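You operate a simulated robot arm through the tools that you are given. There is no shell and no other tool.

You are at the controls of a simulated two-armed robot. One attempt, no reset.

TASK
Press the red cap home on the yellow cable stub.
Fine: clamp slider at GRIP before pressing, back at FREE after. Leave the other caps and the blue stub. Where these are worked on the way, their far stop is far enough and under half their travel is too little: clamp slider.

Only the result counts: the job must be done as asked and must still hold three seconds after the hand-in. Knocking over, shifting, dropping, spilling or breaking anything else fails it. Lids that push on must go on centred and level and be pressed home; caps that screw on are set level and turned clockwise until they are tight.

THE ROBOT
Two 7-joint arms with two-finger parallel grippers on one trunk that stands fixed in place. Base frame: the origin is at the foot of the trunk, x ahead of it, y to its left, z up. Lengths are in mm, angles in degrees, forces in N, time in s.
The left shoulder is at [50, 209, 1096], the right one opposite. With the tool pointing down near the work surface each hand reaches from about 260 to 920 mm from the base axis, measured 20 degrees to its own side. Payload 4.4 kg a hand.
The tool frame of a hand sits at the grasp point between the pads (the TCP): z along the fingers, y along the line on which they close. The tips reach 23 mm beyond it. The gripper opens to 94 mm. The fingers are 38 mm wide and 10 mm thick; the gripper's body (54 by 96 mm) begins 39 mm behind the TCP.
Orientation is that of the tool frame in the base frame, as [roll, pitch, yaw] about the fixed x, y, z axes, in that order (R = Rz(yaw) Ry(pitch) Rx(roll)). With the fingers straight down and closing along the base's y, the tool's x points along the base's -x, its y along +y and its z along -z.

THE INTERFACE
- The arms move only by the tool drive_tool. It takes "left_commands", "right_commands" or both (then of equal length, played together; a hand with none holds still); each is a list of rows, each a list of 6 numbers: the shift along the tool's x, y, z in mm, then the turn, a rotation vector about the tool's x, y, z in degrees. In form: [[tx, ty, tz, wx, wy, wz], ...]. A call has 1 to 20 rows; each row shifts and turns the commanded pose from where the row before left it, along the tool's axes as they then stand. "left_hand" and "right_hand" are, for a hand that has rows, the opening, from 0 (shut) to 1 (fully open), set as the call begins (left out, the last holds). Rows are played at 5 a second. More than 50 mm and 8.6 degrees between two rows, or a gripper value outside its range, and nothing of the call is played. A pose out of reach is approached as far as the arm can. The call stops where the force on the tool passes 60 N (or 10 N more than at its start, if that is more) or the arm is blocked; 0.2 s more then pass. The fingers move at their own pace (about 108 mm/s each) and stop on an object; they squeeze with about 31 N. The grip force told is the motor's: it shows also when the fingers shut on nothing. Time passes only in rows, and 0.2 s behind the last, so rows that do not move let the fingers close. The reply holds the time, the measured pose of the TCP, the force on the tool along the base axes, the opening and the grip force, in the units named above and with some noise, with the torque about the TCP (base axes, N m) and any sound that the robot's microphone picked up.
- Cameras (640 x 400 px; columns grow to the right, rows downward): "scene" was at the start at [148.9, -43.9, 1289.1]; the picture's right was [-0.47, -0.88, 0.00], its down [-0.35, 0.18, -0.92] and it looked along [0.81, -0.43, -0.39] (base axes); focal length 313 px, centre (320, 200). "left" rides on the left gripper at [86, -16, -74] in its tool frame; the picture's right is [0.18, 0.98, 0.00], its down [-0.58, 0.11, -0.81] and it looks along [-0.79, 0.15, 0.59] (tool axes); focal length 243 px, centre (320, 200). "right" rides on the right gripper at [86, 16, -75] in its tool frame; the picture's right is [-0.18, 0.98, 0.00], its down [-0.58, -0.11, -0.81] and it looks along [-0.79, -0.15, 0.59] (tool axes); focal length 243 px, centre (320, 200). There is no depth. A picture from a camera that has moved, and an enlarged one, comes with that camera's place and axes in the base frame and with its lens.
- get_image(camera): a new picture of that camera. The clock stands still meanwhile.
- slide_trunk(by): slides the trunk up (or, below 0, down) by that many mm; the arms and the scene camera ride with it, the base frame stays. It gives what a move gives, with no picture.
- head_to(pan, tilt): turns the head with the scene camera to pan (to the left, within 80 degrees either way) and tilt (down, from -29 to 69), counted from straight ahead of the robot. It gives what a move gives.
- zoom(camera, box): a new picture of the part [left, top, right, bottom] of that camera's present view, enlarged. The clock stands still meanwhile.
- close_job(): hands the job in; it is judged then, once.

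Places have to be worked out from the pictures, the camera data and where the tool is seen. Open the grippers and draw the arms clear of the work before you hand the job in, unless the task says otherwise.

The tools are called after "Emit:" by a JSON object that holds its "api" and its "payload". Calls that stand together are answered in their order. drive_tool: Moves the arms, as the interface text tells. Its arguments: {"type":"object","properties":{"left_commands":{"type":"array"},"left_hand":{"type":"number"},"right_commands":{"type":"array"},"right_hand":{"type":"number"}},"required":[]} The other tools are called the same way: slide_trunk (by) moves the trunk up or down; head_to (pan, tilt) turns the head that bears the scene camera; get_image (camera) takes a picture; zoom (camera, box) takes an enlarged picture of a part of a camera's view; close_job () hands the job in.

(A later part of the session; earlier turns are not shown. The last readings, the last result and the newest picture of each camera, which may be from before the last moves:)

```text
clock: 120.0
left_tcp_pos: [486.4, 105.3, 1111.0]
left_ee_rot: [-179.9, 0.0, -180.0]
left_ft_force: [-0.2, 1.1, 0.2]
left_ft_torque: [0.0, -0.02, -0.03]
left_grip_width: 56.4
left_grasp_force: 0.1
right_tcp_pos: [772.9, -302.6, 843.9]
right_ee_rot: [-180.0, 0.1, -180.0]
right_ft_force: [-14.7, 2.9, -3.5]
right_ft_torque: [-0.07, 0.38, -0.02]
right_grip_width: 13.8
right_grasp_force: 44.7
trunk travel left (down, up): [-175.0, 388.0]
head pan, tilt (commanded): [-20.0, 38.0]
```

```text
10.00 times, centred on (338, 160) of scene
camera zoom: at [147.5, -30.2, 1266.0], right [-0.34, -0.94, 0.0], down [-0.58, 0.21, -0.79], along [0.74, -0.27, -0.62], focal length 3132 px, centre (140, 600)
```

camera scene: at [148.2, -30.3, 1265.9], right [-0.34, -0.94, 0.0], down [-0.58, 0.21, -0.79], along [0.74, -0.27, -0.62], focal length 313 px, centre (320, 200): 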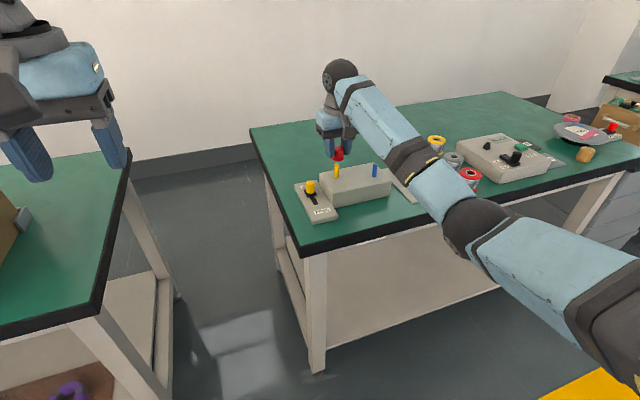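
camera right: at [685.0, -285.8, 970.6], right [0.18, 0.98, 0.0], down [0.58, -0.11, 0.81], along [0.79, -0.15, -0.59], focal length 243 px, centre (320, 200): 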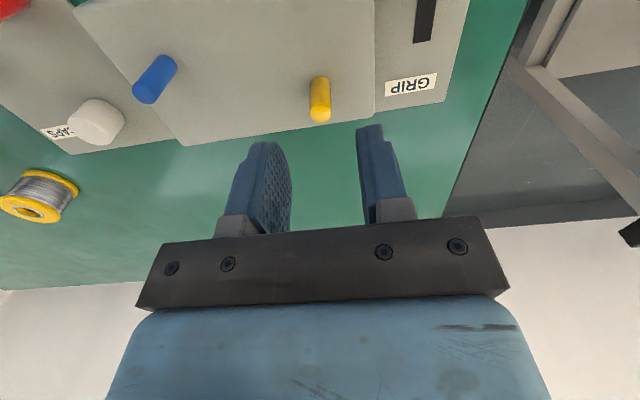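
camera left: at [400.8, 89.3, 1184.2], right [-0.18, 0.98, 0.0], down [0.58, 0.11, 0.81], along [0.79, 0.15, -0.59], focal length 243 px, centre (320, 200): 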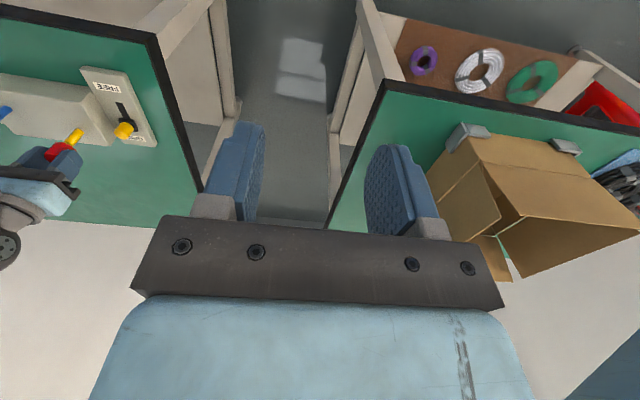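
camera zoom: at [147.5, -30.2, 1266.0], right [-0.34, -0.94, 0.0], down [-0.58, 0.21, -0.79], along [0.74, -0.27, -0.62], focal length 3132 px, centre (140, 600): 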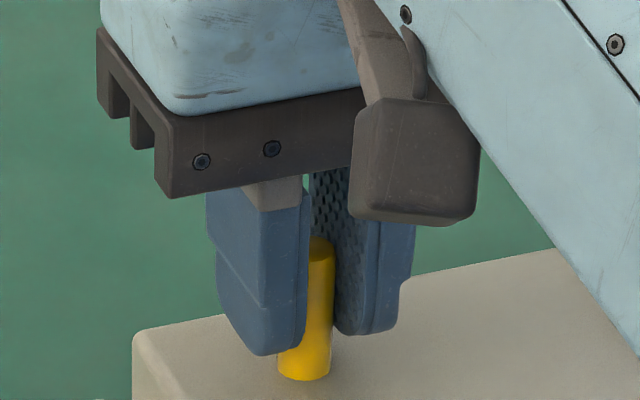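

Nearly there; half a millimetre more, then release and rise.

Emit:
{"api": "drive_tool", "payload": {"right_commands": [[0, 0, -0.5, 0, 0, 0], [0, 0, -0.3, 0, 0, 0], [0, 0, 0, 0, 0, 0]]}}

Emit:
{"api": "drive_tool", "payload": {"right_commands": [[0, 0, 0, 0, 0, 0], [0, 0, 0, 0, 0, 0], [0, 0, -15, 0, 0, 0], [0, 0, -25, 0, 0, 0], [0, 0, -25, 0, 0, 0], [0, 0, -15, 0, 0, 0], [0, 0, 0, 0, 0, 0]], "right_hand": 0.4}}

Emit:
{"api": "zoom", "payload": {"camera": "scene", "box": [306, 140, 370, 180]}}

```text
clock: 120.8
left_tcp_pos: [487.9, 104.9, 1109.3]
left_ee_rot: [179.9, 0.1, 180.0]
left_ft_force: [1.0, 0.8, -0.6]
left_ft_torque: [-0.01, -0.04, -0.01]
left_grip_width: 56.6
left_grasp_force: 0.1
right_tcp_pos: [772.7, -302.7, 844.0]
right_ee_rot: [-180.0, 0.1, 180.0]
right_ft_force: [-10.2, -1.1, -10.0]
right_ft_torque: [-0.27, -0.64, -0.06]
right_grip_width: 14.0
right_grasp_force: 45.1
trunk travel left (down, up): [-175.0, 388.0]
head pan, tilt (commanded): [-20.0, 38.0]
```

```text
clock: 122.4
left_tcp_pos: [487.5, 104.7, 1109.9]
left_ee_rot: [180.0, 0.0, 179.9]
left_ft_force: [0.2, 0.3, -0.2]
left_ft_torque: [-0.01, 0.0, 0.03]
left_grip_width: 56.4
left_grasp_force: 0.1
right_tcp_pos: [773.4, -301.8, 925.3]
right_ee_rot: [180.0, 0.0, 180.0]
right_ft_force: [0.4, -0.3, 0.4]
right_ft_torque: [0.02, 0.02, -0.01]
right_grip_width: 37.6
right_grasp_force: 0.0
trunk travel left (down, up): [-175.0, 388.0]
head pan, tilt (commanded): [-20.0, 38.0]
```

```text
10.00 times, centred on (338, 160) of scene
camera zoom: at [148.3, -30.2, 1265.8], right [-0.34, -0.94, 0.0], down [-0.58, 0.21, -0.79], along [0.74, -0.27, -0.62], focal length 3132 px, centre (140, 600)
```

zoom: 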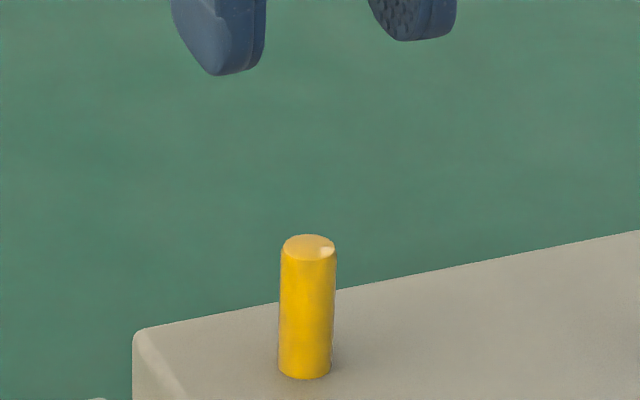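

The stub is back up at its original height. Now I return the slider to GRIP: behind the knob, then push forward to the stop.

Emit:
{"api": "drive_tool", "payload": {"right_commands": [[23, 25, 0, 0, 0, 0], [23, 25, 0, 0, 0, 0], [23, 24, 0, 0, 0, 0], [23, 0, 0, 0, 0, 0], [5, 0, 20, 0, 0, 0], [0, 0, 25, 0, 0, 0], [0, 0, 25, 0, 0, 0], [0, 0, 20, 0, 0, 0], [0, 0, 11, 0, 0, 0], [0, 0, 0, 0, 0, 0]], "right_hand": 0}}

Emit:
{"api": "zoom", "payload": {"camera": "scene", "box": [280, 150, 376, 210]}}

```text
clock: 124.6
left_tcp_pos: [488.4, 104.7, 1108.7]
left_ee_rot: [-180.0, 0.0, -180.0]
left_ft_force: [-0.3, -0.5, -0.3]
left_ft_torque: [-0.02, 0.01, 0.01]
left_grip_width: 56.6
left_grasp_force: 0.0
right_tcp_pos: [674.4, -228.0, 823.1]
right_ee_rot: [180.0, 0.0, -180.0]
right_ft_force: [0.2, -0.1, -0.2]
right_ft_torque: [0.0, 0.0, -0.01]
right_grip_width: 0.2
right_grasp_force: 30.9
trunk travel left (down, up): [-175.0, 388.0]
head pan, tilt (commanded): [-20.0, 38.0]
```

```text
6.67 times, centred on (328, 180) of scene
camera zoom: at [148.1, -30.2, 1265.9], right [-0.34, -0.94, 0.0], down [-0.58, 0.21, -0.79], along [0.74, -0.27, -0.62], focal length 2088 px, centre (267, 333)
```

zoom: 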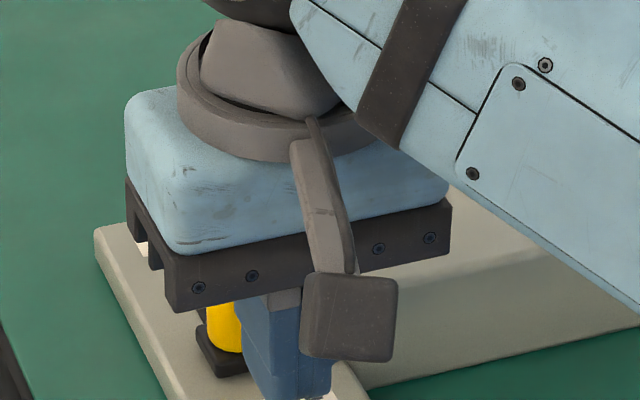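

The fingers are behind the knob at FREE. I push it forward to the GRIP stop.

Emit:
{"api": "drive_tool", "payload": {"right_commands": [[-8, 0, 0, 0, 0, 0], [-8, 0, 0, 0, 0, 0], [-6, 0, 0, 0, 0, 0], [-6, 0, 0, 0, 0, 0], [-6, 0, 0, 0, 0, 0], [-6, 0, 0, 0, 0, 0], [-6, 0, 0, 0, 0, 0], [-5, 0, 0, 0, 0, 0], [-4, 0, 0, 0, 0, 0], [-2, 0, 0, 0, 0, 0], [-2, 0, 0, 0, 0, 0], [-1, 0, 0, 0, 0, 0], [-1, 0, 0, 0, 0, 0], [0, 0, 0, 0, 0, 0]]}}

Emit:
{"api": "zoom", "payload": {"camera": "scene", "box": [280, 150, 376, 210]}}

```text
clock: 127.6
left_tcp_pos: [485.6, 104.9, 1111.4]
left_ee_rot: [180.0, 0.0, -179.9]
left_ft_force: [0.2, -0.3, 0.0]
left_ft_torque: [0.01, -0.01, -0.01]
left_grip_width: 56.4
left_grasp_force: 0.1
right_tcp_pos: [734.2, -228.1, 823.2]
right_ee_rot: [-180.0, -0.1, -180.0]
right_ft_force: [-34.7, -1.0, -7.1]
right_ft_torque: [-0.29, 0.67, -0.05]
right_grip_width: 0.1
right_grasp_force: 31.7
trunk travel left (down, up): [-175.0, 388.0]
head pan, tilt (commanded): [-20.0, 38.0]
```

```text
6.67 times, centred on (328, 180) of scene
camera zoom: at [146.2, -30.5, 1266.1], right [-0.34, -0.94, 0.0], down [-0.58, 0.21, -0.79], along [0.74, -0.27, -0.61], focal length 2088 px, centre (267, 333)
```

zoom: 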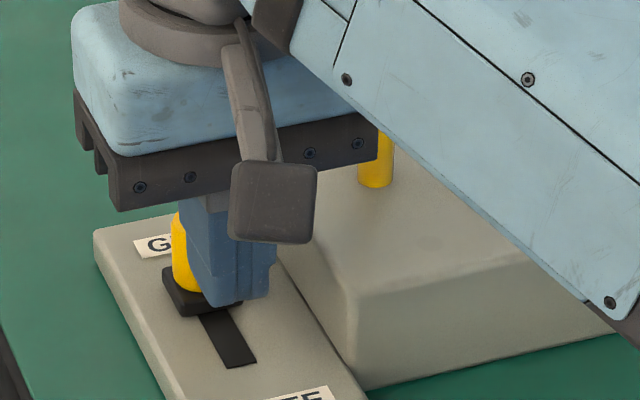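

The slider is at the GRIP stop again (35 N). I back off, rise, and go fetch the red cap.

Emit:
{"api": "drive_tool", "payload": {"right_commands": [[4, 0, 0, 0, 0, 0], [6, 0, 0, 0, 0, 0], [0, 0, -25, 0, 0, 0], [0, 0, -35, 0, 0, 0], [0, 0, -40, 0, 0, 0], [4, -33, 0, 0, 0, 0], [4, -34, 0, 0, 0, 0], [4, -34, 0, 0, 0, 0], [4, -34, 0, 0, 0, 0], [4, -34, 0, 0, 0, 0], [4, -34, 0, 0, 0, 0], [4, -34, 0, 0, 0, 0], [5, -34, 0, 0, 0, 0], [0, 0, 0, 0, 0, 0]], "right_hand": 0.65}}

Emit:
{"api": "zoom", "payload": {"camera": "right", "box": [240, 10, 400, 110]}}

Emit:
{"api": "zoom", "payload": {"camera": "scene", "box": [280, 130, 472, 250]}}

```text
clock: 130.6
left_tcp_pos: [488.7, 103.6, 1110.0]
left_ee_rot: [-180.0, 0.1, 179.9]
left_ft_force: [-0.1, 0.5, 0.5]
left_ft_torque: [0.0, 0.05, 0.01]
left_grip_width: 56.3
left_grasp_force: 0.0
right_tcp_pos: [695.5, -497.7, 924.4]
right_ee_rot: [180.0, 0.1, 179.9]
right_ft_force: [-0.5, -0.6, -0.4]
right_ft_torque: [0.0, -0.01, -0.02]
right_grip_width: 61.2
right_grasp_force: 0.1
trunk travel left (down, up): [-175.0, 388.0]
head pan, tilt (commanded): [-20.0, 38.0]
```

```text
4.00 times, centred on (320, 60) of right
camera zoom: at [607.8, -481.4, 999.5], right [0.18, 0.98, 0.0], down [0.58, -0.11, 0.81], along [0.79, -0.15, -0.59], focal length 970 px, centre (320, 760)
```

zoom: 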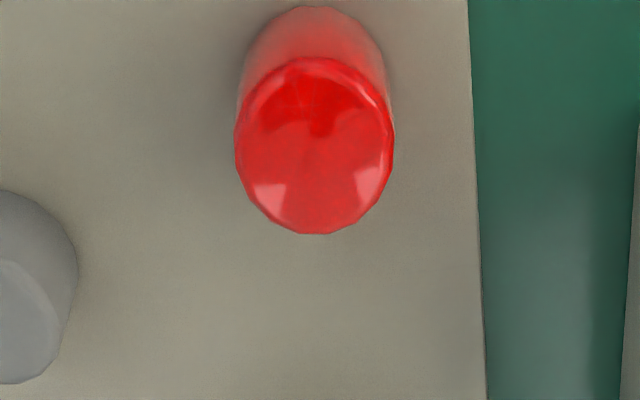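

```text
3.33 times, centred on (376, 190) of scene
camera zoom: at [148.3, -30.1, 1265.9], right [-0.34, -0.94, 0.0], down [-0.58, 0.21, -0.79], along [0.74, -0.27, -0.62], focal length 1044 px, centre (133, 233)
```

zoom: 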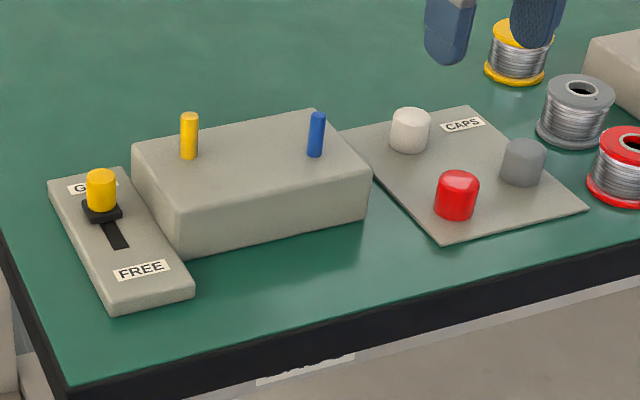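

I shift −5.5 mm in x and −0.9 mm in y, then descend around the cap.

Emit:
{"api": "drive_tool", "payload": {"right_commands": [[5.5, -0.9, 0, 0, 0, 0], [0, 0, 30, 0, 0, 0], [0, 0, 30, 0, 0, 0], [0, 0, 30, 0, 0, 0], [0, 0, 20, 0, 0, 0], [0, 0, 13, 0, 0, 0], [0, 0, 0, 0, 0, 0]]}}

Emit:
{"api": "zoom", "payload": {"camera": "right", "box": [240, 100, 400, 200]}}

```text
clock: 132.2
left_tcp_pos: [487.5, 105.3, 1109.4]
left_ee_rot: [-179.9, 0.0, 179.9]
left_ft_force: [-0.2, -0.1, -0.7]
left_ft_torque: [0.01, 0.02, 0.02]
left_grip_width: 56.2
left_grasp_force: 0.0
right_tcp_pos: [687.5, -500.1, 800.5]
right_ee_rot: [-180.0, 0.1, -180.0]
right_ft_force: [-0.6, -0.4, -0.3]
right_ft_torque: [-0.01, 0.03, -0.01]
right_grip_width: 61.2
right_grasp_force: 0.1
trunk travel left (down, up): [-175.0, 388.0]
head pan, tilt (commanded): [-20.0, 38.0]
```

```text
4.00 times, centred on (320, 150) of right
camera zoom: at [600.2, -484.0, 874.6], right [0.18, 0.98, 0.0], down [0.58, -0.11, 0.81], along [0.79, -0.15, -0.59], focal length 970 px, centre (320, 400)
```

zoom: 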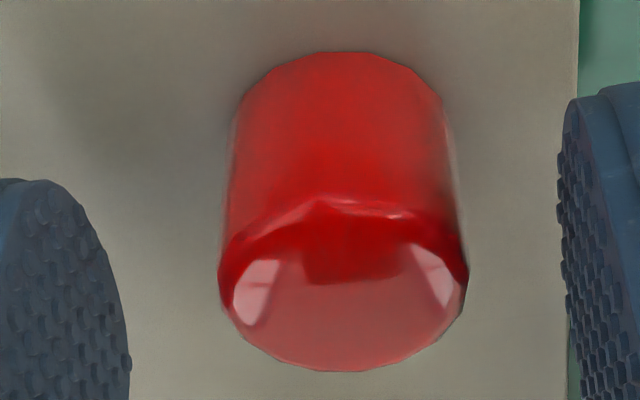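

The view and readings show the cap is +3.3 mm in x and +2.6 mm in y from the tool axis. I correct and check.

Emit:
{"api": "drive_tool", "payload": {"right_commands": [[-1.6, 1.3, 0, 0, 0, 0], [-1.7, 1.3, 0, 0, 0, 0], [0, 0, 0, 0, 0, 0]]}}

Emit:
{"api": "zoom", "payload": {"camera": "right", "box": [240, 100, 400, 200]}}

```text
clock: 133.0
left_tcp_pos: [486.5, 104.5, 1109.5]
left_ee_rot: [179.9, 0.1, 180.0]
left_ft_force: [0.3, 0.4, 0.0]
left_ft_torque: [0.02, 0.01, -0.01]
left_grip_width: 56.4
left_grasp_force: 0.2
right_tcp_pos: [691.5, -497.4, 799.5]
right_ee_rot: [-179.9, 0.1, 180.0]
right_ft_force: [-0.3, -0.2, -0.1]
right_ft_torque: [0.0, 0.0, -0.01]
right_grip_width: 61.3
right_grasp_force: 0.0
trunk travel left (down, up): [-175.0, 388.0]
head pan, tilt (commanded): [-20.0, 38.0]
```

```text
4.00 times, centred on (320, 150) of right
camera zoom: at [604.0, -480.7, 874.7], right [0.18, 0.98, 0.0], down [0.58, -0.11, 0.81], along [0.79, -0.15, -0.59], focal length 970 px, centre (320, 400)
```

zoom: 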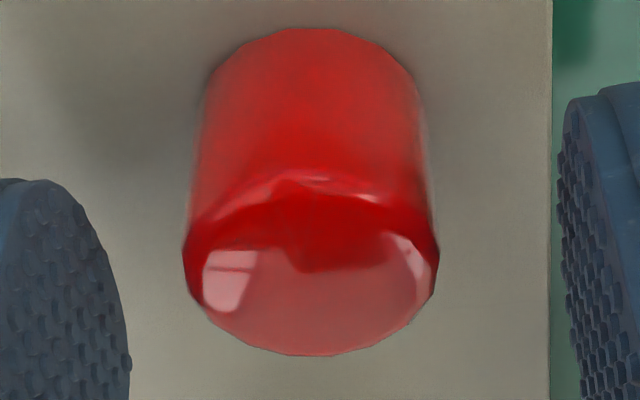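

Now y is ~1 mm over; I correct −0.9 mm, let it settle, and lower 6 mm.

Emit:
{"api": "drive_tool", "payload": {"right_commands": [[0, -0.9, 0, 0, 0, 0], [0, 0, 3, 0, 0, 0], [0, 0, 2.5, 0, 0, 0], [0, 0, 0, 0, 0, 0], [0, 0, 0, 0, 0, 0], [0, 0, 0, 0, 0, 0]]}}

Emit:
{"api": "zoom", "payload": {"camera": "right", "box": [240, 100, 400, 200]}}

```text
clock: 134.4
left_tcp_pos: [487.0, 105.1, 1110.5]
left_ee_rot: [180.0, -0.1, 179.9]
left_ft_force: [0.0, 0.2, 0.3]
left_ft_torque: [0.01, 0.02, -0.04]
left_grip_width: 56.6
left_grasp_force: 0.0
right_tcp_pos: [691.7, -498.2, 795.6]
right_ee_rot: [-180.0, 0.2, -179.9]
right_ft_force: [-0.8, 0.7, 0.3]
right_ft_torque: [-0.02, 0.0, 0.0]
right_grip_width: 61.3
right_grasp_force: 0.0
trunk travel left (down, up): [-175.0, 388.0]
head pan, tilt (commanded): [-20.0, 38.0]
```

```text
4.00 times, centred on (320, 150) of right
camera zoom: at [604.2, -481.8, 869.3], right [0.18, 0.98, 0.0], down [0.58, -0.11, 0.81], along [0.79, -0.15, -0.59], focal length 970 px, centre (320, 400)
```

zoom: 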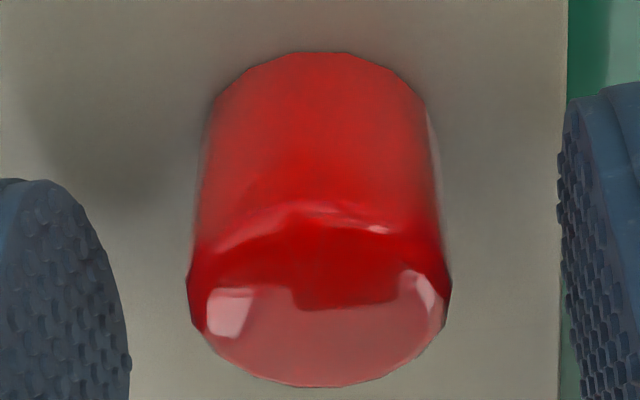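

Centred. I close the fingers on the cap and lift.

Emit:
{"api": "drive_tool", "payload": {"right_commands": [[0, 0, 0, 0, 0, 0], [0, 0, 0, 0, 0, 0], [0, 0, 0, 0, 0, 0], [0, 0, 0, 0, 0, 0], [0, 0, -5, 0, 0, 0], [0, 0, -15, 0, 0, 0], [0, 0, -25, 0, 0, 0], [0, 0, -30, 0, 0, 0], [0, 0, -25, 0, 0, 0], [0, 0, 0, 0, 0, 0]], "right_hand": 0}}

Emit:
{"api": "zoom", "payload": {"camera": "right", "box": [240, 100, 400, 200]}}

```text
clock: 136.6
left_tcp_pos: [488.4, 105.3, 1110.1]
left_ee_rot: [-180.0, 0.0, 179.9]
left_ft_force: [0.2, 0.0, -0.3]
left_ft_torque: [0.01, -0.02, 0.0]
left_grip_width: 56.5
left_grasp_force: 0.0
right_tcp_pos: [690.1, -497.6, 894.5]
right_ee_rot: [180.0, 0.0, 180.0]
right_ft_force: [0.9, -0.1, 0.2]
right_ft_torque: [-0.01, 0.0, 0.0]
right_grip_width: 30.7
right_grasp_force: 31.6
trunk travel left (down, up): [-175.0, 388.0]
head pan, tilt (commanded): [-20.0, 38.0]
```

```text
4.00 times, centred on (320, 150) of right
camera zoom: at [603.5, -481.5, 969.5], right [0.18, 0.98, 0.0], down [0.58, -0.11, 0.81], along [0.79, -0.15, -0.59], focal length 970 px, centre (320, 400)
```

zoom: 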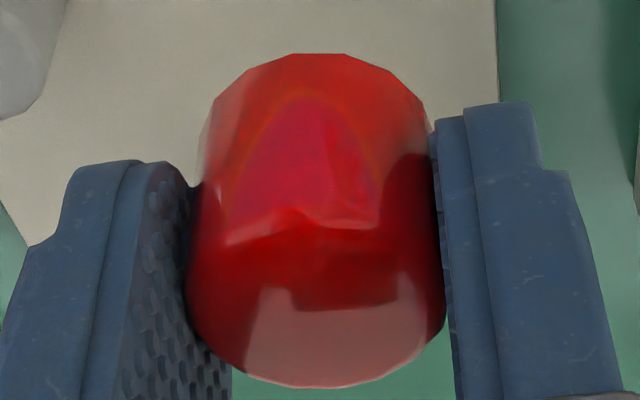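

Held as before. I carry it back over the stub (target ≈(775,-302.7)).

Emit:
{"api": "drive_tool", "payload": {"right_commands": [[-14, 32, 0, 0, 0, 0], [-14, 32.5, 0, 0, 0, 0], [-14, 32.6, 0, 0, 0, 0], [-14, 32.6, 0, 0, 0, 0], [-14, 32.6, 0, 0, 0, 0], [-14.5, 32.6, 0, 0, 0, 0], [0, 0, 4, 0, 0, 0], [0, 0, 4, 0, 0, 0], [0, 0, 0, 0, 0, 0], [0, 0, 0, 0, 0, 0], [0, 0, 0, 0, 0, 0]]}}

Emit:
{"api": "zoom", "payload": {"camera": "scene", "box": [306, 140, 370, 180]}}

Emit:
{"api": "zoom", "payload": {"camera": "right", "box": [256, 70, 384, 150]}}

Emit:
{"api": "zoom", "payload": {"camera": "left", "box": [24, 90, 136, 160]}}

```text
clock: 139.0
left_tcp_pos: [488.0, 105.2, 1109.5]
left_ee_rot: [-180.0, 0.0, 180.0]
left_ft_force: [-0.4, 1.0, -0.1]
left_ft_torque: [-0.02, 0.01, 0.0]
left_grip_width: 56.5
left_grasp_force: 0.1
right_tcp_pos: [775.5, -302.9, 886.8]
right_ee_rot: [-179.9, 0.0, -180.0]
right_ft_force: [0.6, 0.3, 0.2]
right_ft_torque: [-0.01, 0.0, -0.02]
right_grip_width: 30.4
right_grasp_force: 31.1
trunk travel left (down, up): [-175.0, 388.0]
head pan, tilt (commanded): [-20.0, 38.0]
```

```text
10.00 times, centred on (338, 160) of scene
camera zoom: at [148.2, -30.2, 1265.9], right [-0.34, -0.94, 0.0], down [-0.58, 0.21, -0.79], along [0.74, -0.27, -0.62], focal length 3132 px, centre (140, 600)
```

zoom: 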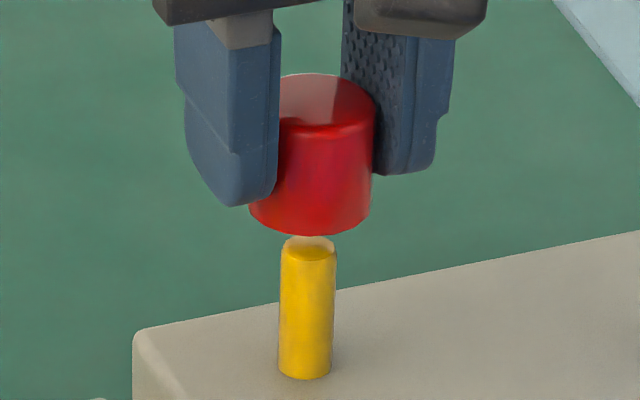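

```text
5.00 times, centred on (320, 110) of right
camera zoom: at [689.5, -286.4, 961.2], right [0.18, 0.98, 0.0], down [0.58, -0.11, 0.81], along [0.79, -0.15, -0.59], focal length 1213 px, centre (320, 650)
```

zoom: 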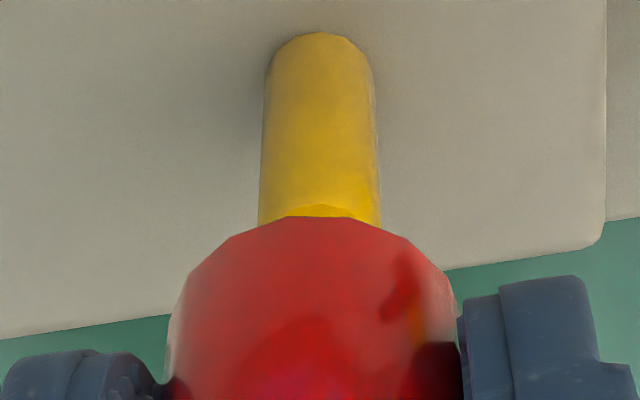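

```text
5.71 times, centred on (80, 125) of left
camera zoom: at [400.8, 89.3, 1184.2], right [-0.18, 0.98, 0.0], down [0.58, 0.11, 0.81], along [0.79, 0.15, -0.59], focal length 1386 px, centre (1691, 629)
```

zoom: 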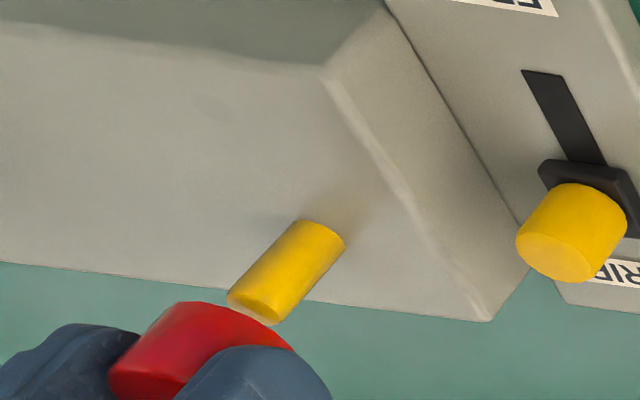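

Lateral alignment is good, but the wrist view shows the hand ≈1.7 mm too far forward compared to before. I correct x, then lower to just before engagement and recheck.

Emit:
{"api": "drive_tool", "payload": {"right_commands": [[1.7, 0, 0, 0, 0, 0], [0, 0, 3, 0, 0, 0], [0, 0, 3, 0, 0, 0], [0, 0, 3, 0, 0, 0], [0, 0, 0, 0, 0, 0], [0, 0, 0, 0, 0, 0], [0, 0, 0, 0, 0, 0]]}}

Emit:
{"api": "zoom", "payload": {"camera": "scene", "box": [306, 140, 370, 180]}}

Emit:
{"api": "zoom", "payload": {"camera": "right", "box": [256, 70, 384, 150]}}

Emit:
{"api": "zoom", "payload": {"camera": "left", "box": [24, 90, 136, 160]}}

```text
clock: 140.6
left_tcp_pos: [486.8, 104.8, 1110.1]
left_ee_rot: [-180.0, 0.0, 180.0]
left_ft_force: [0.4, 0.2, 0.3]
left_ft_torque: [0.02, -0.01, 0.02]
left_grip_width: 56.3
left_grasp_force: 0.0
right_tcp_pos: [774.4, -304.8, 876.9]
right_ee_rot: [179.9, 0.1, -180.0]
right_ft_force: [-0.6, 1.0, 0.0]
right_ft_torque: [0.0, -0.02, 0.03]
right_grip_width: 30.6
right_grasp_force: 31.0
trunk travel left (down, up): [-175.0, 388.0]
head pan, tilt (commanded): [-20.0, 38.0]
```

```text
10.00 times, centred on (338, 160) of scene
camera zoom: at [148.2, -30.2, 1265.9], right [-0.34, -0.94, 0.0], down [-0.58, 0.21, -0.79], along [0.74, -0.27, -0.62], focal length 3132 px, centre (140, 600)
```

zoom: 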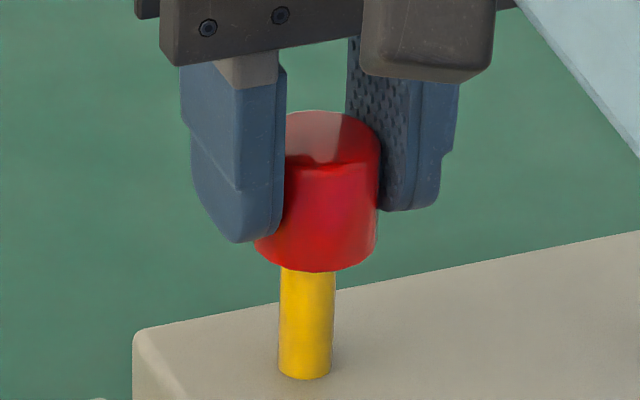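

```text
5.00 times, centred on (320, 110) of right
camera zoom: at [687.6, -287.3, 951.6], right [0.18, 0.98, 0.0], down [0.58, -0.11, 0.81], along [0.79, -0.15, -0.59], focal length 1213 px, centre (320, 650)
```

zoom: 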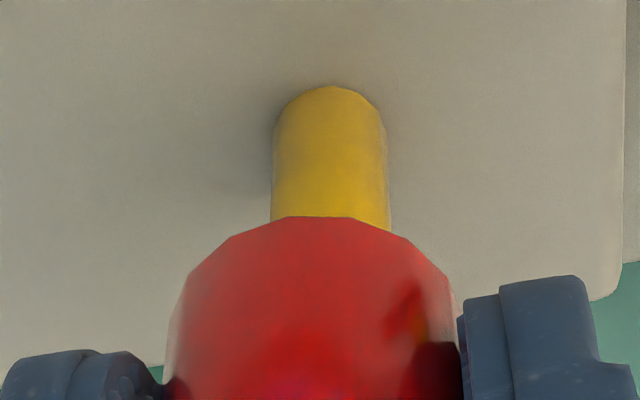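

```text
5.71 times, centred on (80, 125) of left
camera zoom: at [400.8, 89.3, 1184.2], right [-0.18, 0.98, 0.0], down [0.58, 0.11, 0.81], along [0.79, 0.15, -0.59], focal length 1386 px, centre (1691, 629)
```

zoom: 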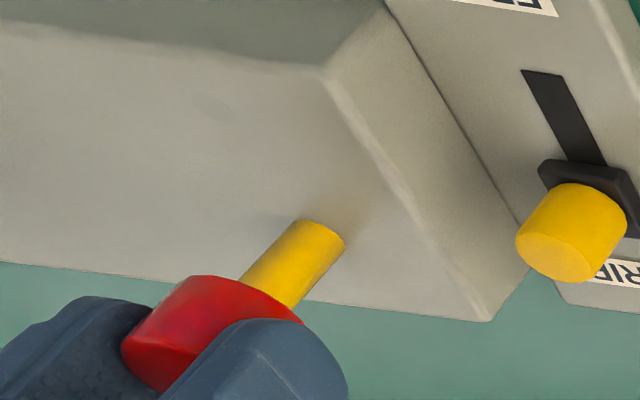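

x is right now, but y has wandered ~1.5 mm to −y. I correct +1.5 mm and recheck.

Emit:
{"api": "drive_tool", "payload": {"right_commands": [[0, 1.4, 0, 0, 0, 0], [0, 0, 0, 0, 0, 0], [0, 0, 0, 0, 0, 0], [0, 0, 0, 0, 0, 0]]}}

Emit:
{"api": "zoom", "payload": {"camera": "scene", "box": [306, 140, 370, 180]}}

Emit:
{"api": "zoom", "payload": {"camera": "right", "box": [256, 70, 384, 150]}}

```text
clock: 141.6
left_tcp_pos: [487.1, 105.9, 1110.1]
left_ee_rot: [-180.0, 0.1, -180.0]
left_ft_force: [0.2, -0.6, -0.2]
left_ft_torque: [0.02, -0.02, -0.02]
left_grip_width: 56.5
left_grasp_force: 0.0
right_tcp_pos: [774.4, -302.1, 877.8]
right_ee_rot: [180.0, 0.0, 180.0]
right_ft_force: [-0.2, 0.8, 0.7]
right_ft_torque: [0.0, -0.06, -0.01]
right_grip_width: 30.6
right_grasp_force: 30.5
trunk travel left (down, up): [-175.0, 388.0]
head pan, tilt (commanded): [-20.0, 38.0]
```

```text
10.00 times, centred on (338, 160) of scene
camera zoom: at [148.2, -30.2, 1265.9], right [-0.34, -0.94, 0.0], down [-0.58, 0.21, -0.79], along [0.74, -0.27, -0.62], focal length 3132 px, centre (140, 600)
```

zoom: 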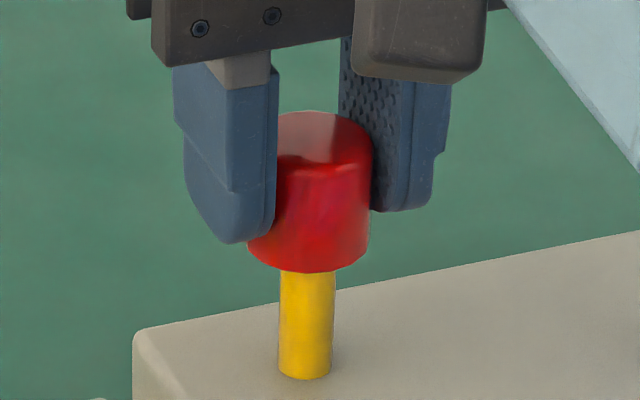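

```text
5.00 times, centred on (320, 110) of right
camera zoom: at [687.6, -285.3, 951.9], right [0.18, 0.98, 0.0], down [0.58, -0.11, 0.81], along [0.79, -0.15, -0.59], focal length 1213 px, centre (320, 650)
```

zoom: 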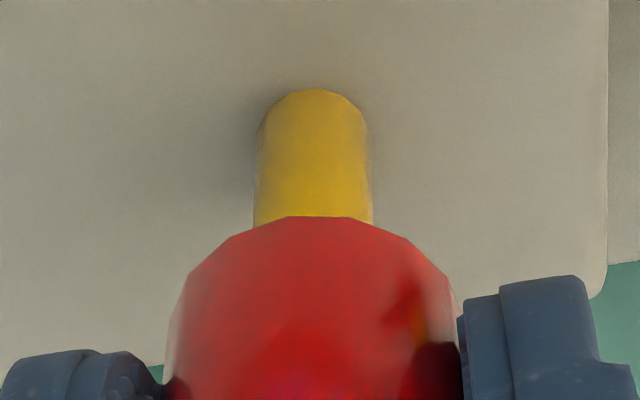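

Within ~0.4 mm. I trim y by −0.4 mm and lower onto the stub in 1.5–2 mm steps.

Emit:
{"api": "drive_tool", "payload": {"right_commands": [[0, -0.4, 0, 0, 0, 0], [0, 0, 2, 0, 0, 0], [0, 0, 2, 0, 0, 0], [0, 0, 2, 0, 0, 0], [0, 0, 2, 0, 0, 0], [0, 0, 0, 0, 0, 0], [0, 0, 0, 0, 0, 0]]}}

Emit:
{"api": "zoom", "payload": {"camera": "scene", "box": [306, 140, 370, 180]}}

Emit:
{"api": "zoom", "payload": {"camera": "right", "box": [256, 70, 384, 150]}}

```text
clock: 143.2
left_tcp_pos: [487.0, 105.2, 1110.0]
left_ee_rot: [-180.0, 0.0, 180.0]
left_ft_force: [0.0, -1.2, 0.0]
left_ft_torque: [-0.01, 0.0, -0.02]
left_grip_width: 56.4
left_grasp_force: 0.2
right_tcp_pos: [773.8, -301.9, 868.2]
right_ee_rot: [180.0, 0.1, -179.9]
right_ft_force: [0.4, -0.2, 0.0]
right_ft_torque: [0.0, 0.0, 0.01]
right_grip_width: 30.7
right_grasp_force: 30.9
trunk travel left (down, up): [-175.0, 388.0]
head pan, tilt (commanded): [-20.0, 38.0]
```

```text
10.00 times, centred on (338, 160) of scene
camera zoom: at [148.2, -30.2, 1265.9], right [-0.34, -0.94, 0.0], down [-0.58, 0.21, -0.79], along [0.74, -0.27, -0.62], focal length 3132 px, centre (140, 600)
```

zoom: 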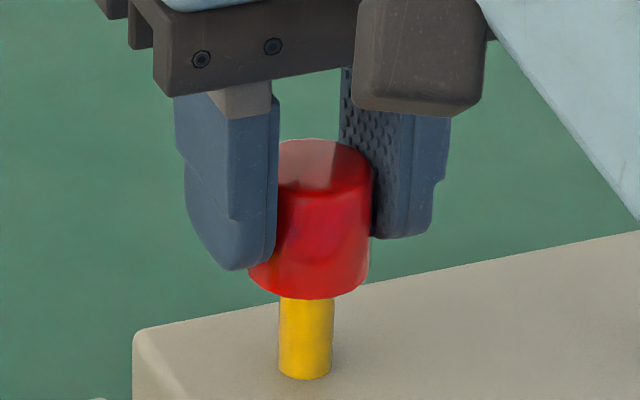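

```text
5.00 times, centred on (320, 110) of right
camera zoom: at [687.5, -285.7, 944.0], right [0.18, 0.98, 0.0], down [0.58, -0.11, 0.81], along [0.79, -0.15, -0.59], focal length 1213 px, centre (320, 650)
```

zoom: 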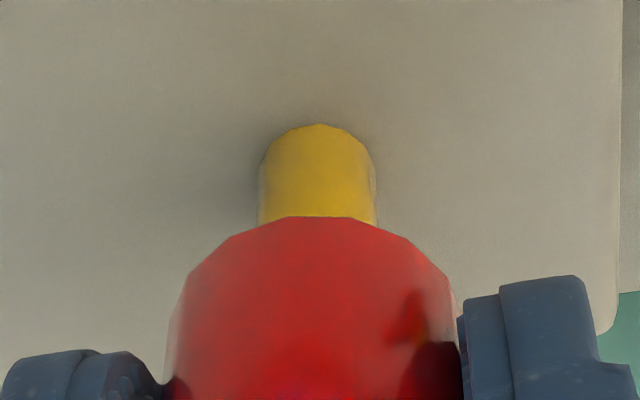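

Well aligned and already over the tip with no force. I continue down toward the contact height.

Emit:
{"api": "drive_tool", "payload": {"right_commands": [[0, 0, 2, 0, 0, 0], [0, 0, 2, 0, 0, 0], [0, 0, 2, 0, 0, 0], [0, 0, 2, 0, 0, 0], [0, 0, 2, 0, 0, 0], [0, 0, 2, 0, 0, 0], [0, 0, 1, 0, 0, 0], [0, 0, 0, 0, 0, 0]]}}

Emit:
{"api": "zoom", "payload": {"camera": "scene", "box": [306, 140, 370, 180]}}

Emit:
{"api": "zoom", "payload": {"camera": "right", "box": [256, 70, 384, 150]}}

```text
clock: 145.0
left_tcp_pos: [487.8, 104.6, 1108.9]
left_ee_rot: [-180.0, 0.0, 180.0]
left_ft_force: [0.3, -0.6, -0.7]
left_ft_torque: [0.0, -0.03, -0.01]
left_grip_width: 56.4
left_grasp_force: 0.0
right_tcp_pos: [775.7, -302.4, 856.4]
right_ee_rot: [-180.0, 0.2, 180.0]
right_ft_force: [0.1, -0.4, -0.5]
right_ft_torque: [0.04, -0.03, 0.01]
right_grip_width: 30.4
right_grasp_force: 30.7
trunk travel left (down, up): [-175.0, 388.0]
head pan, tilt (commanded): [-20.0, 38.0]
```

```text
10.00 times, centred on (338, 160) of scene
camera zoom: at [148.2, -30.2, 1265.9], right [-0.34, -0.94, 0.0], down [-0.58, 0.21, -0.79], along [0.74, -0.27, -0.62], focal length 3132 px, centre (140, 600)
```

zoom: 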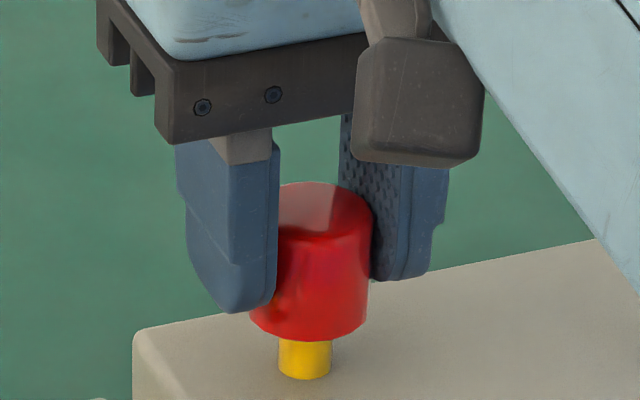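

```text
5.00 times, centred on (320, 110) of right
camera zoom: at [687.5, -286.2, 931.4], right [0.18, 0.98, 0.0], down [0.58, -0.11, 0.81], along [0.79, -0.15, -0.59], focal length 1213 px, centre (320, 650)
```

zoom: 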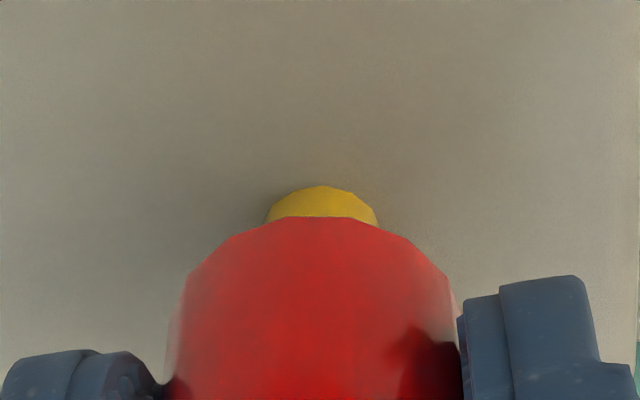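

Still centred, no force. I lower in 1 mm steps through contact and this time press on until a firm stop.

Emit:
{"api": "drive_tool", "payload": {"right_commands": [[0, 0, 1.5, 0, 0, 0], [0, 0, 1.5, 0, 0, 0], [0, 0, 1, 0, 0, 0], [0, 0, 1, 0, 0, 0], [0, 0, 0, 0, 0, 0]]}}

Emit:
{"api": "drive_tool", "payload": {"right_commands": [[0, 0, 1, 0, 0, 0], [0, 0, 0, 0, 0, 0]]}}

Emit:
{"api": "drive_tool", "payload": {"right_commands": [[0, 0, 1, 0, 0, 0], [0, 0, 0, 0, 0, 0]]}}

Emit:
{"api": "zoom", "payload": {"camera": "scene", "box": [306, 140, 370, 180]}}

```text
clock: 146.2
left_tcp_pos: [486.6, 105.0, 1109.7]
left_ee_rot: [179.9, 0.0, 180.0]
left_ft_force: [0.2, 0.4, 0.8]
left_ft_torque: [0.0, -0.02, -0.01]
left_grip_width: 56.5
left_grasp_force: 0.0
right_tcp_pos: [774.8, -302.9, 851.4]
right_ee_rot: [-179.9, 0.2, -180.0]
right_ft_force: [0.0, 0.3, -0.9]
right_ft_torque: [0.01, -0.01, 0.0]
right_grip_width: 30.5
right_grasp_force: 30.8
trunk travel left (down, up): [-175.0, 388.0]
head pan, tilt (commanded): [-20.0, 38.0]
```

```text
clock: 146.8
left_tcp_pos: [488.1, 104.9, 1109.5]
left_ee_rot: [-180.0, 0.1, -180.0]
left_ft_force: [-0.2, -0.9, 0.5]
left_ft_torque: [0.0, -0.02, 0.01]
left_grip_width: 56.4
left_grasp_force: 0.1
right_tcp_pos: [774.6, -301.8, 851.0]
right_ee_rot: [-179.9, 0.1, -179.9]
right_ft_force: [0.4, 0.4, 0.2]
right_ft_torque: [-0.01, -0.01, 0.0]
right_grip_width: 30.4
right_grasp_force: 31.2
trunk travel left (down, up): [-175.0, 388.0]
head pan, tilt (commanded): [-20.0, 38.0]
```

```text
clock: 147.4
left_tcp_pos: [486.8, 104.4, 1110.9]
left_ee_rot: [-179.9, -0.1, 179.9]
left_ft_force: [0.4, 0.8, 0.4]
left_ft_torque: [-0.02, 0.01, 0.0]
left_grip_width: 56.4
left_grasp_force: 0.1
right_tcp_pos: [773.1, -303.3, 852.6]
right_ee_rot: [-180.0, 0.1, -179.9]
right_ft_force: [1.3, 0.5, 4.0]
right_ft_torque: [-0.02, 0.02, 0.0]
right_grip_width: 30.6
right_grasp_force: 30.9
trunk travel left (down, up): [-175.0, 388.0]
head pan, tilt (commanded): [-20.0, 38.0]
```

```text
10.00 times, centred on (338, 160) of scene
camera zoom: at [147.9, -30.1, 1266.0], right [-0.34, -0.94, 0.0], down [-0.58, 0.21, -0.79], along [0.74, -0.27, -0.62], focal length 3132 px, centre (140, 600)
```

zoom: 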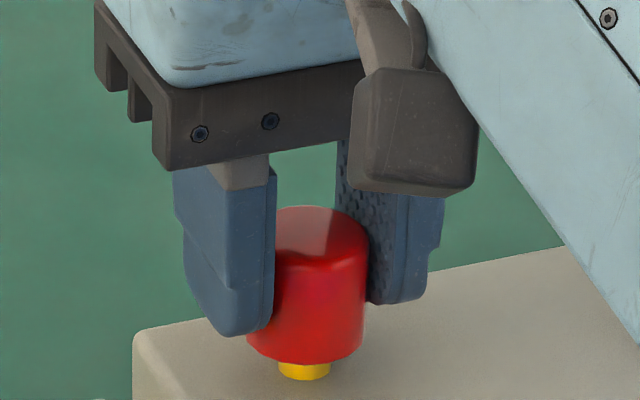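

Contact at the same height as before (4 N). I press on step by step.

Emit:
{"api": "drive_tool", "payload": {"right_commands": [[0, 0, 1, 0, 0, 0]]}}

Emit:
{"api": "drive_tool", "payload": {"right_commands": [[0, 0, 1, 0, 0, 0]]}}

Emit:
{"api": "drive_tool", "payload": {"right_commands": [[0, 0, 2, 0, 0, 0]]}}

Emit:
{"api": "zoom", "payload": {"camera": "scene", "box": [306, 140, 370, 180]}}

```text
clock: 147.8
left_tcp_pos: [487.6, 106.1, 1110.4]
left_ee_rot: [-180.0, -0.1, 179.9]
left_ft_force: [-0.7, -0.2, -0.2]
left_ft_torque: [-0.01, -0.01, -0.01]
left_grip_width: 56.3
left_grasp_force: 0.1
right_tcp_pos: [774.6, -302.1, 848.8]
right_ee_rot: [-180.0, 0.2, 180.0]
right_ft_force: [1.8, -0.4, 2.6]
right_ft_torque: [-0.02, 0.0, 0.0]
right_grip_width: 30.6
right_grasp_force: 31.2
trunk travel left (down, up): [-175.0, 388.0]
head pan, tilt (commanded): [-20.0, 38.0]
```

```text
clock: 148.2
left_tcp_pos: [487.9, 105.1, 1110.2]
left_ee_rot: [-180.0, 0.0, -179.9]
left_ft_force: [0.7, -0.2, 0.5]
left_ft_torque: [-0.02, 0.0, -0.01]
left_grip_width: 56.3
left_grasp_force: 0.0
right_tcp_pos: [774.4, -303.0, 848.3]
right_ee_rot: [-179.9, 0.1, 179.9]
right_ft_force: [0.9, 0.3, 3.2]
right_ft_torque: [0.01, -0.01, 0.01]
right_grip_width: 30.6
right_grasp_force: 31.5
trunk travel left (down, up): [-175.0, 388.0]
head pan, tilt (commanded): [-20.0, 38.0]
```

```text
clock: 148.6
left_tcp_pos: [486.9, 104.8, 1109.8]
left_ee_rot: [-180.0, 0.0, 180.0]
left_ft_force: [-0.8, -0.6, 0.3]
left_ft_torque: [0.02, 0.0, -0.04]
left_grip_width: 56.4
left_grasp_force: 0.0
right_tcp_pos: [774.4, -302.4, 844.8]
right_ee_rot: [-180.0, 0.2, 180.0]
right_ft_force: [0.2, 0.5, 1.7]
right_ft_torque: [0.01, 0.01, -0.01]
right_grip_width: 30.6
right_grasp_force: 31.0
trunk travel left (down, up): [-175.0, 388.0]
head pan, tilt (commanded): [-20.0, 38.0]
```

```text
10.00 times, centred on (338, 160) of scene
camera zoom: at [147.8, -30.0, 1265.9], right [-0.34, -0.94, 0.0], down [-0.58, 0.21, -0.79], along [0.74, -0.27, -0.62], focal length 3132 px, centre (140, 600)
```

zoom: 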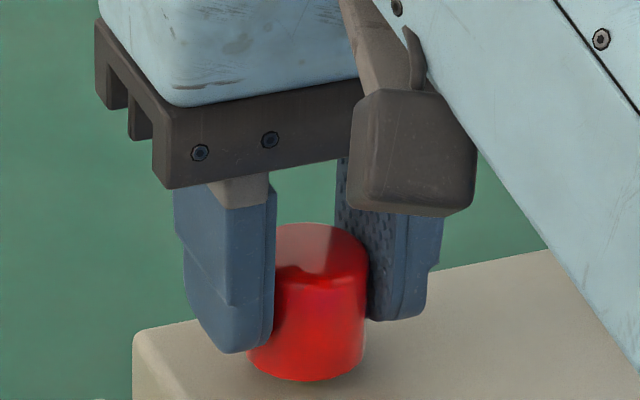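

Sliding on at ~3 N again. I carry on pressing in 1 mm steps to find the firm stop.

Emit:
{"api": "drive_tool", "payload": {"right_commands": [[0, 0, 1, 0, 0, 0], [0, 0, 1, 0, 0, 0]]}}

Emit:
{"api": "drive_tool", "payload": {"right_commands": [[0, 0, 1, 0, 0, 0], [0, 0, 1, 0, 0, 0]]}}

Emit:
{"api": "zoom", "payload": {"camera": "scene", "box": [306, 145, 370, 185]}}

```text
clock: 149.2
left_tcp_pos: [487.8, 105.9, 1111.0]
left_ee_rot: [180.0, 0.0, 180.0]
left_ft_force: [0.0, -0.1, 0.9]
left_ft_torque: [0.02, 0.0, 0.02]
left_grip_width: 56.4
left_grasp_force: 0.1
right_tcp_pos: [773.6, -303.1, 843.7]
right_ee_rot: [-179.9, 0.1, 180.0]
right_ft_force: [0.6, 2.7, 3.5]
right_ft_torque: [-0.01, 0.03, 0.03]
right_grip_width: 30.9
right_grasp_force: 31.2
trunk travel left (down, up): [-175.0, 388.0]
head pan, tilt (commanded): [-20.0, 38.0]
```

```text
clock: 149.8
left_tcp_pos: [489.5, 105.0, 1108.9]
left_ee_rot: [180.0, -0.1, -179.9]
left_ft_force: [0.0, 0.0, 0.4]
left_ft_torque: [-0.02, -0.01, 0.01]
left_grip_width: 56.5
left_grasp_force: 0.0
right_tcp_pos: [773.5, -302.3, 843.1]
right_ee_rot: [180.0, 0.1, 180.0]
right_ft_force: [-3.1, -0.1, 3.2]
right_ft_torque: [-0.03, 0.04, 0.03]
right_grip_width: 30.8
right_grasp_force: 31.2
trunk travel left (down, up): [-175.0, 388.0]
head pan, tilt (commanded): [-20.0, 38.0]
```

```text
10.00 times, centred on (338, 165) of scene
camera zoom: at [147.6, -30.0, 1266.0], right [-0.34, -0.94, 0.0], down [-0.58, 0.21, -0.79], along [0.74, -0.27, -0.62], focal length 3132 px, centre (140, 550)
```

zoom: 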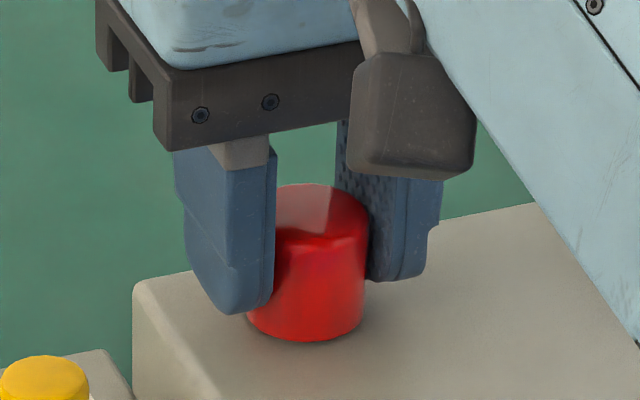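

The cap's rim is now only ~2 mm above the block. I press the remaining distance to the firm stop.

Emit:
{"api": "drive_tool", "payload": {"right_commands": [[0, 0, 1, 0, 0, 0], [0, 0, 1, 0, 0, 0]]}}

Emit:
{"api": "drive_tool", "payload": {"right_commands": [[0, 0, 1, 0, 0, 0], [0, 0, 1, 0, 0, 0]]}}

Emit:
{"api": "zoom", "payload": {"camera": "scene", "box": [306, 145, 370, 185]}}

```text
clock: 150.4
left_tcp_pos: [486.9, 105.0, 1110.3]
left_ee_rot: [-180.0, 0.0, 179.9]
left_ft_force: [-0.9, -0.3, 0.1]
left_ft_torque: [-0.02, 0.0, -0.02]
left_grip_width: 56.3
left_grasp_force: 0.0
right_tcp_pos: [774.5, -303.0, 839.8]
right_ee_rot: [-179.9, 0.1, -180.0]
right_ft_force: [1.9, 1.5, 5.9]
right_ft_torque: [0.05, -0.01, -0.04]
right_grip_width: 30.4
right_grasp_force: 30.7
trunk travel left (down, up): [-175.0, 388.0]
head pan, tilt (commanded): [-20.0, 38.0]
```

```text
clock: 151.0
left_tcp_pos: [486.7, 105.3, 1111.3]
left_ee_rot: [-179.9, 0.1, -179.9]
left_ft_force: [0.7, 0.6, -0.2]
left_ft_torque: [0.03, -0.02, 0.01]
left_grip_width: 56.5
left_grasp_force: 0.2
right_tcp_pos: [773.1, -303.3, 840.8]
right_ee_rot: [-180.0, 0.3, -180.0]
right_ft_force: [7.8, -0.3, 13.4]
right_ft_torque: [-0.02, -0.04, 0.0]
right_grip_width: 30.5
right_grasp_force: 30.9
trunk travel left (down, up): [-175.0, 388.0]
head pan, tilt (commanded): [-20.0, 38.0]
```

```text
10.00 times, centred on (338, 165) of scene
camera zoom: at [147.2, -29.6, 1266.2], right [-0.34, -0.94, 0.0], down [-0.58, 0.21, -0.79], along [0.74, -0.27, -0.61], focal length 3132 px, centre (140, 550)
```

zoom: 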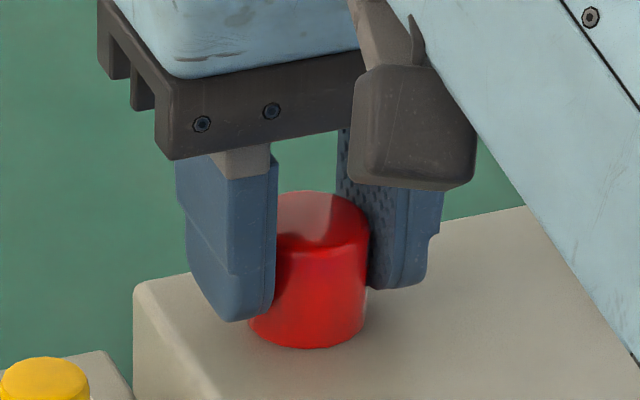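

A firm stop is forming (13 N) with the rim at the block's top. I press a bit harder to confirm it's home and listen for any sound.

Emit:
{"api": "drive_tool", "payload": {"right_commands": [[0, 0, 1, 0, 0, 0], [0, 0, 0, 0, 0, 0]]}}

Emit:
{"api": "drive_tool", "payload": {"right_commands": [[0, 0, 1, 0, 0, 0], [0, 0, 0, 0, 0, 0], [0, 0, 0, 0, 0, 0]]}}

Emit:
{"api": "zoom", "payload": {"camera": "scene", "box": [306, 145, 370, 185]}}

Emit:
{"api": "zoom", "payload": {"camera": "right", "box": [240, 90, 400, 190]}}

```text
clock: 151.6
left_tcp_pos: [486.5, 105.1, 1110.8]
left_ee_rot: [179.9, 0.2, 180.0]
left_ft_force: [0.1, -0.5, -0.2]
left_ft_torque: [0.02, 0.01, -0.02]
left_grip_width: 56.6
left_grasp_force: 0.0
right_tcp_pos: [773.1, -302.6, 839.8]
right_ee_rot: [180.0, 0.4, 180.0]
right_ft_force: [9.9, -2.3, 23.2]
right_ft_torque: [-0.07, -0.03, 0.01]
right_grip_width: 30.6
right_grasp_force: 30.9
trunk travel left (down, up): [-175.0, 388.0]
head pan, tilt (commanded): [-20.0, 38.0]
```

```text
clock: 152.4
left_tcp_pos: [484.9, 104.9, 1111.1]
left_ee_rot: [179.9, 0.2, -180.0]
left_ft_force: [0.0, 0.4, -0.2]
left_ft_torque: [-0.01, -0.02, 0.05]
left_grip_width: 56.6
left_grasp_force: 0.0
right_tcp_pos: [773.6, -302.7, 838.9]
right_ee_rot: [-179.9, 0.3, 180.0]
right_ft_force: [6.5, -2.5, 27.5]
right_ft_torque: [-0.12, 0.03, 0.06]
right_grip_width: 30.7
right_grasp_force: 31.6
trunk travel left (down, up): [-175.0, 388.0]
head pan, tilt (commanded): [-20.0, 38.0]
```

```text
10.00 times, centred on (338, 165) of scene
camera zoom: at [145.3, -29.1, 1266.4], right [-0.34, -0.94, 0.0], down [-0.58, 0.21, -0.79], along [0.74, -0.27, -0.61], focal length 3132 px, centre (140, 550)
```

zoom: 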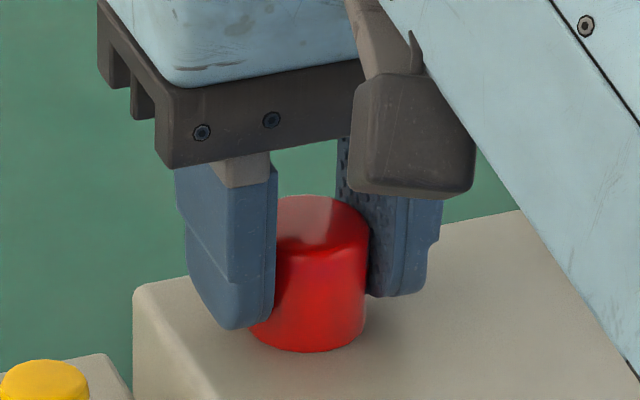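

```text
4.00 times, centred on (320, 140) of right
camera zoom: at [685.7, -285.5, 913.6], right [0.18, 0.98, 0.0], down [0.58, -0.11, 0.81], along [0.8, -0.15, -0.59], focal length 970 px, centre (320, 440)
```

zoom: 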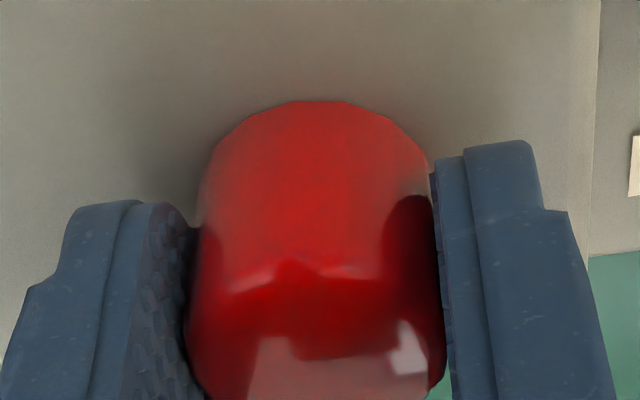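

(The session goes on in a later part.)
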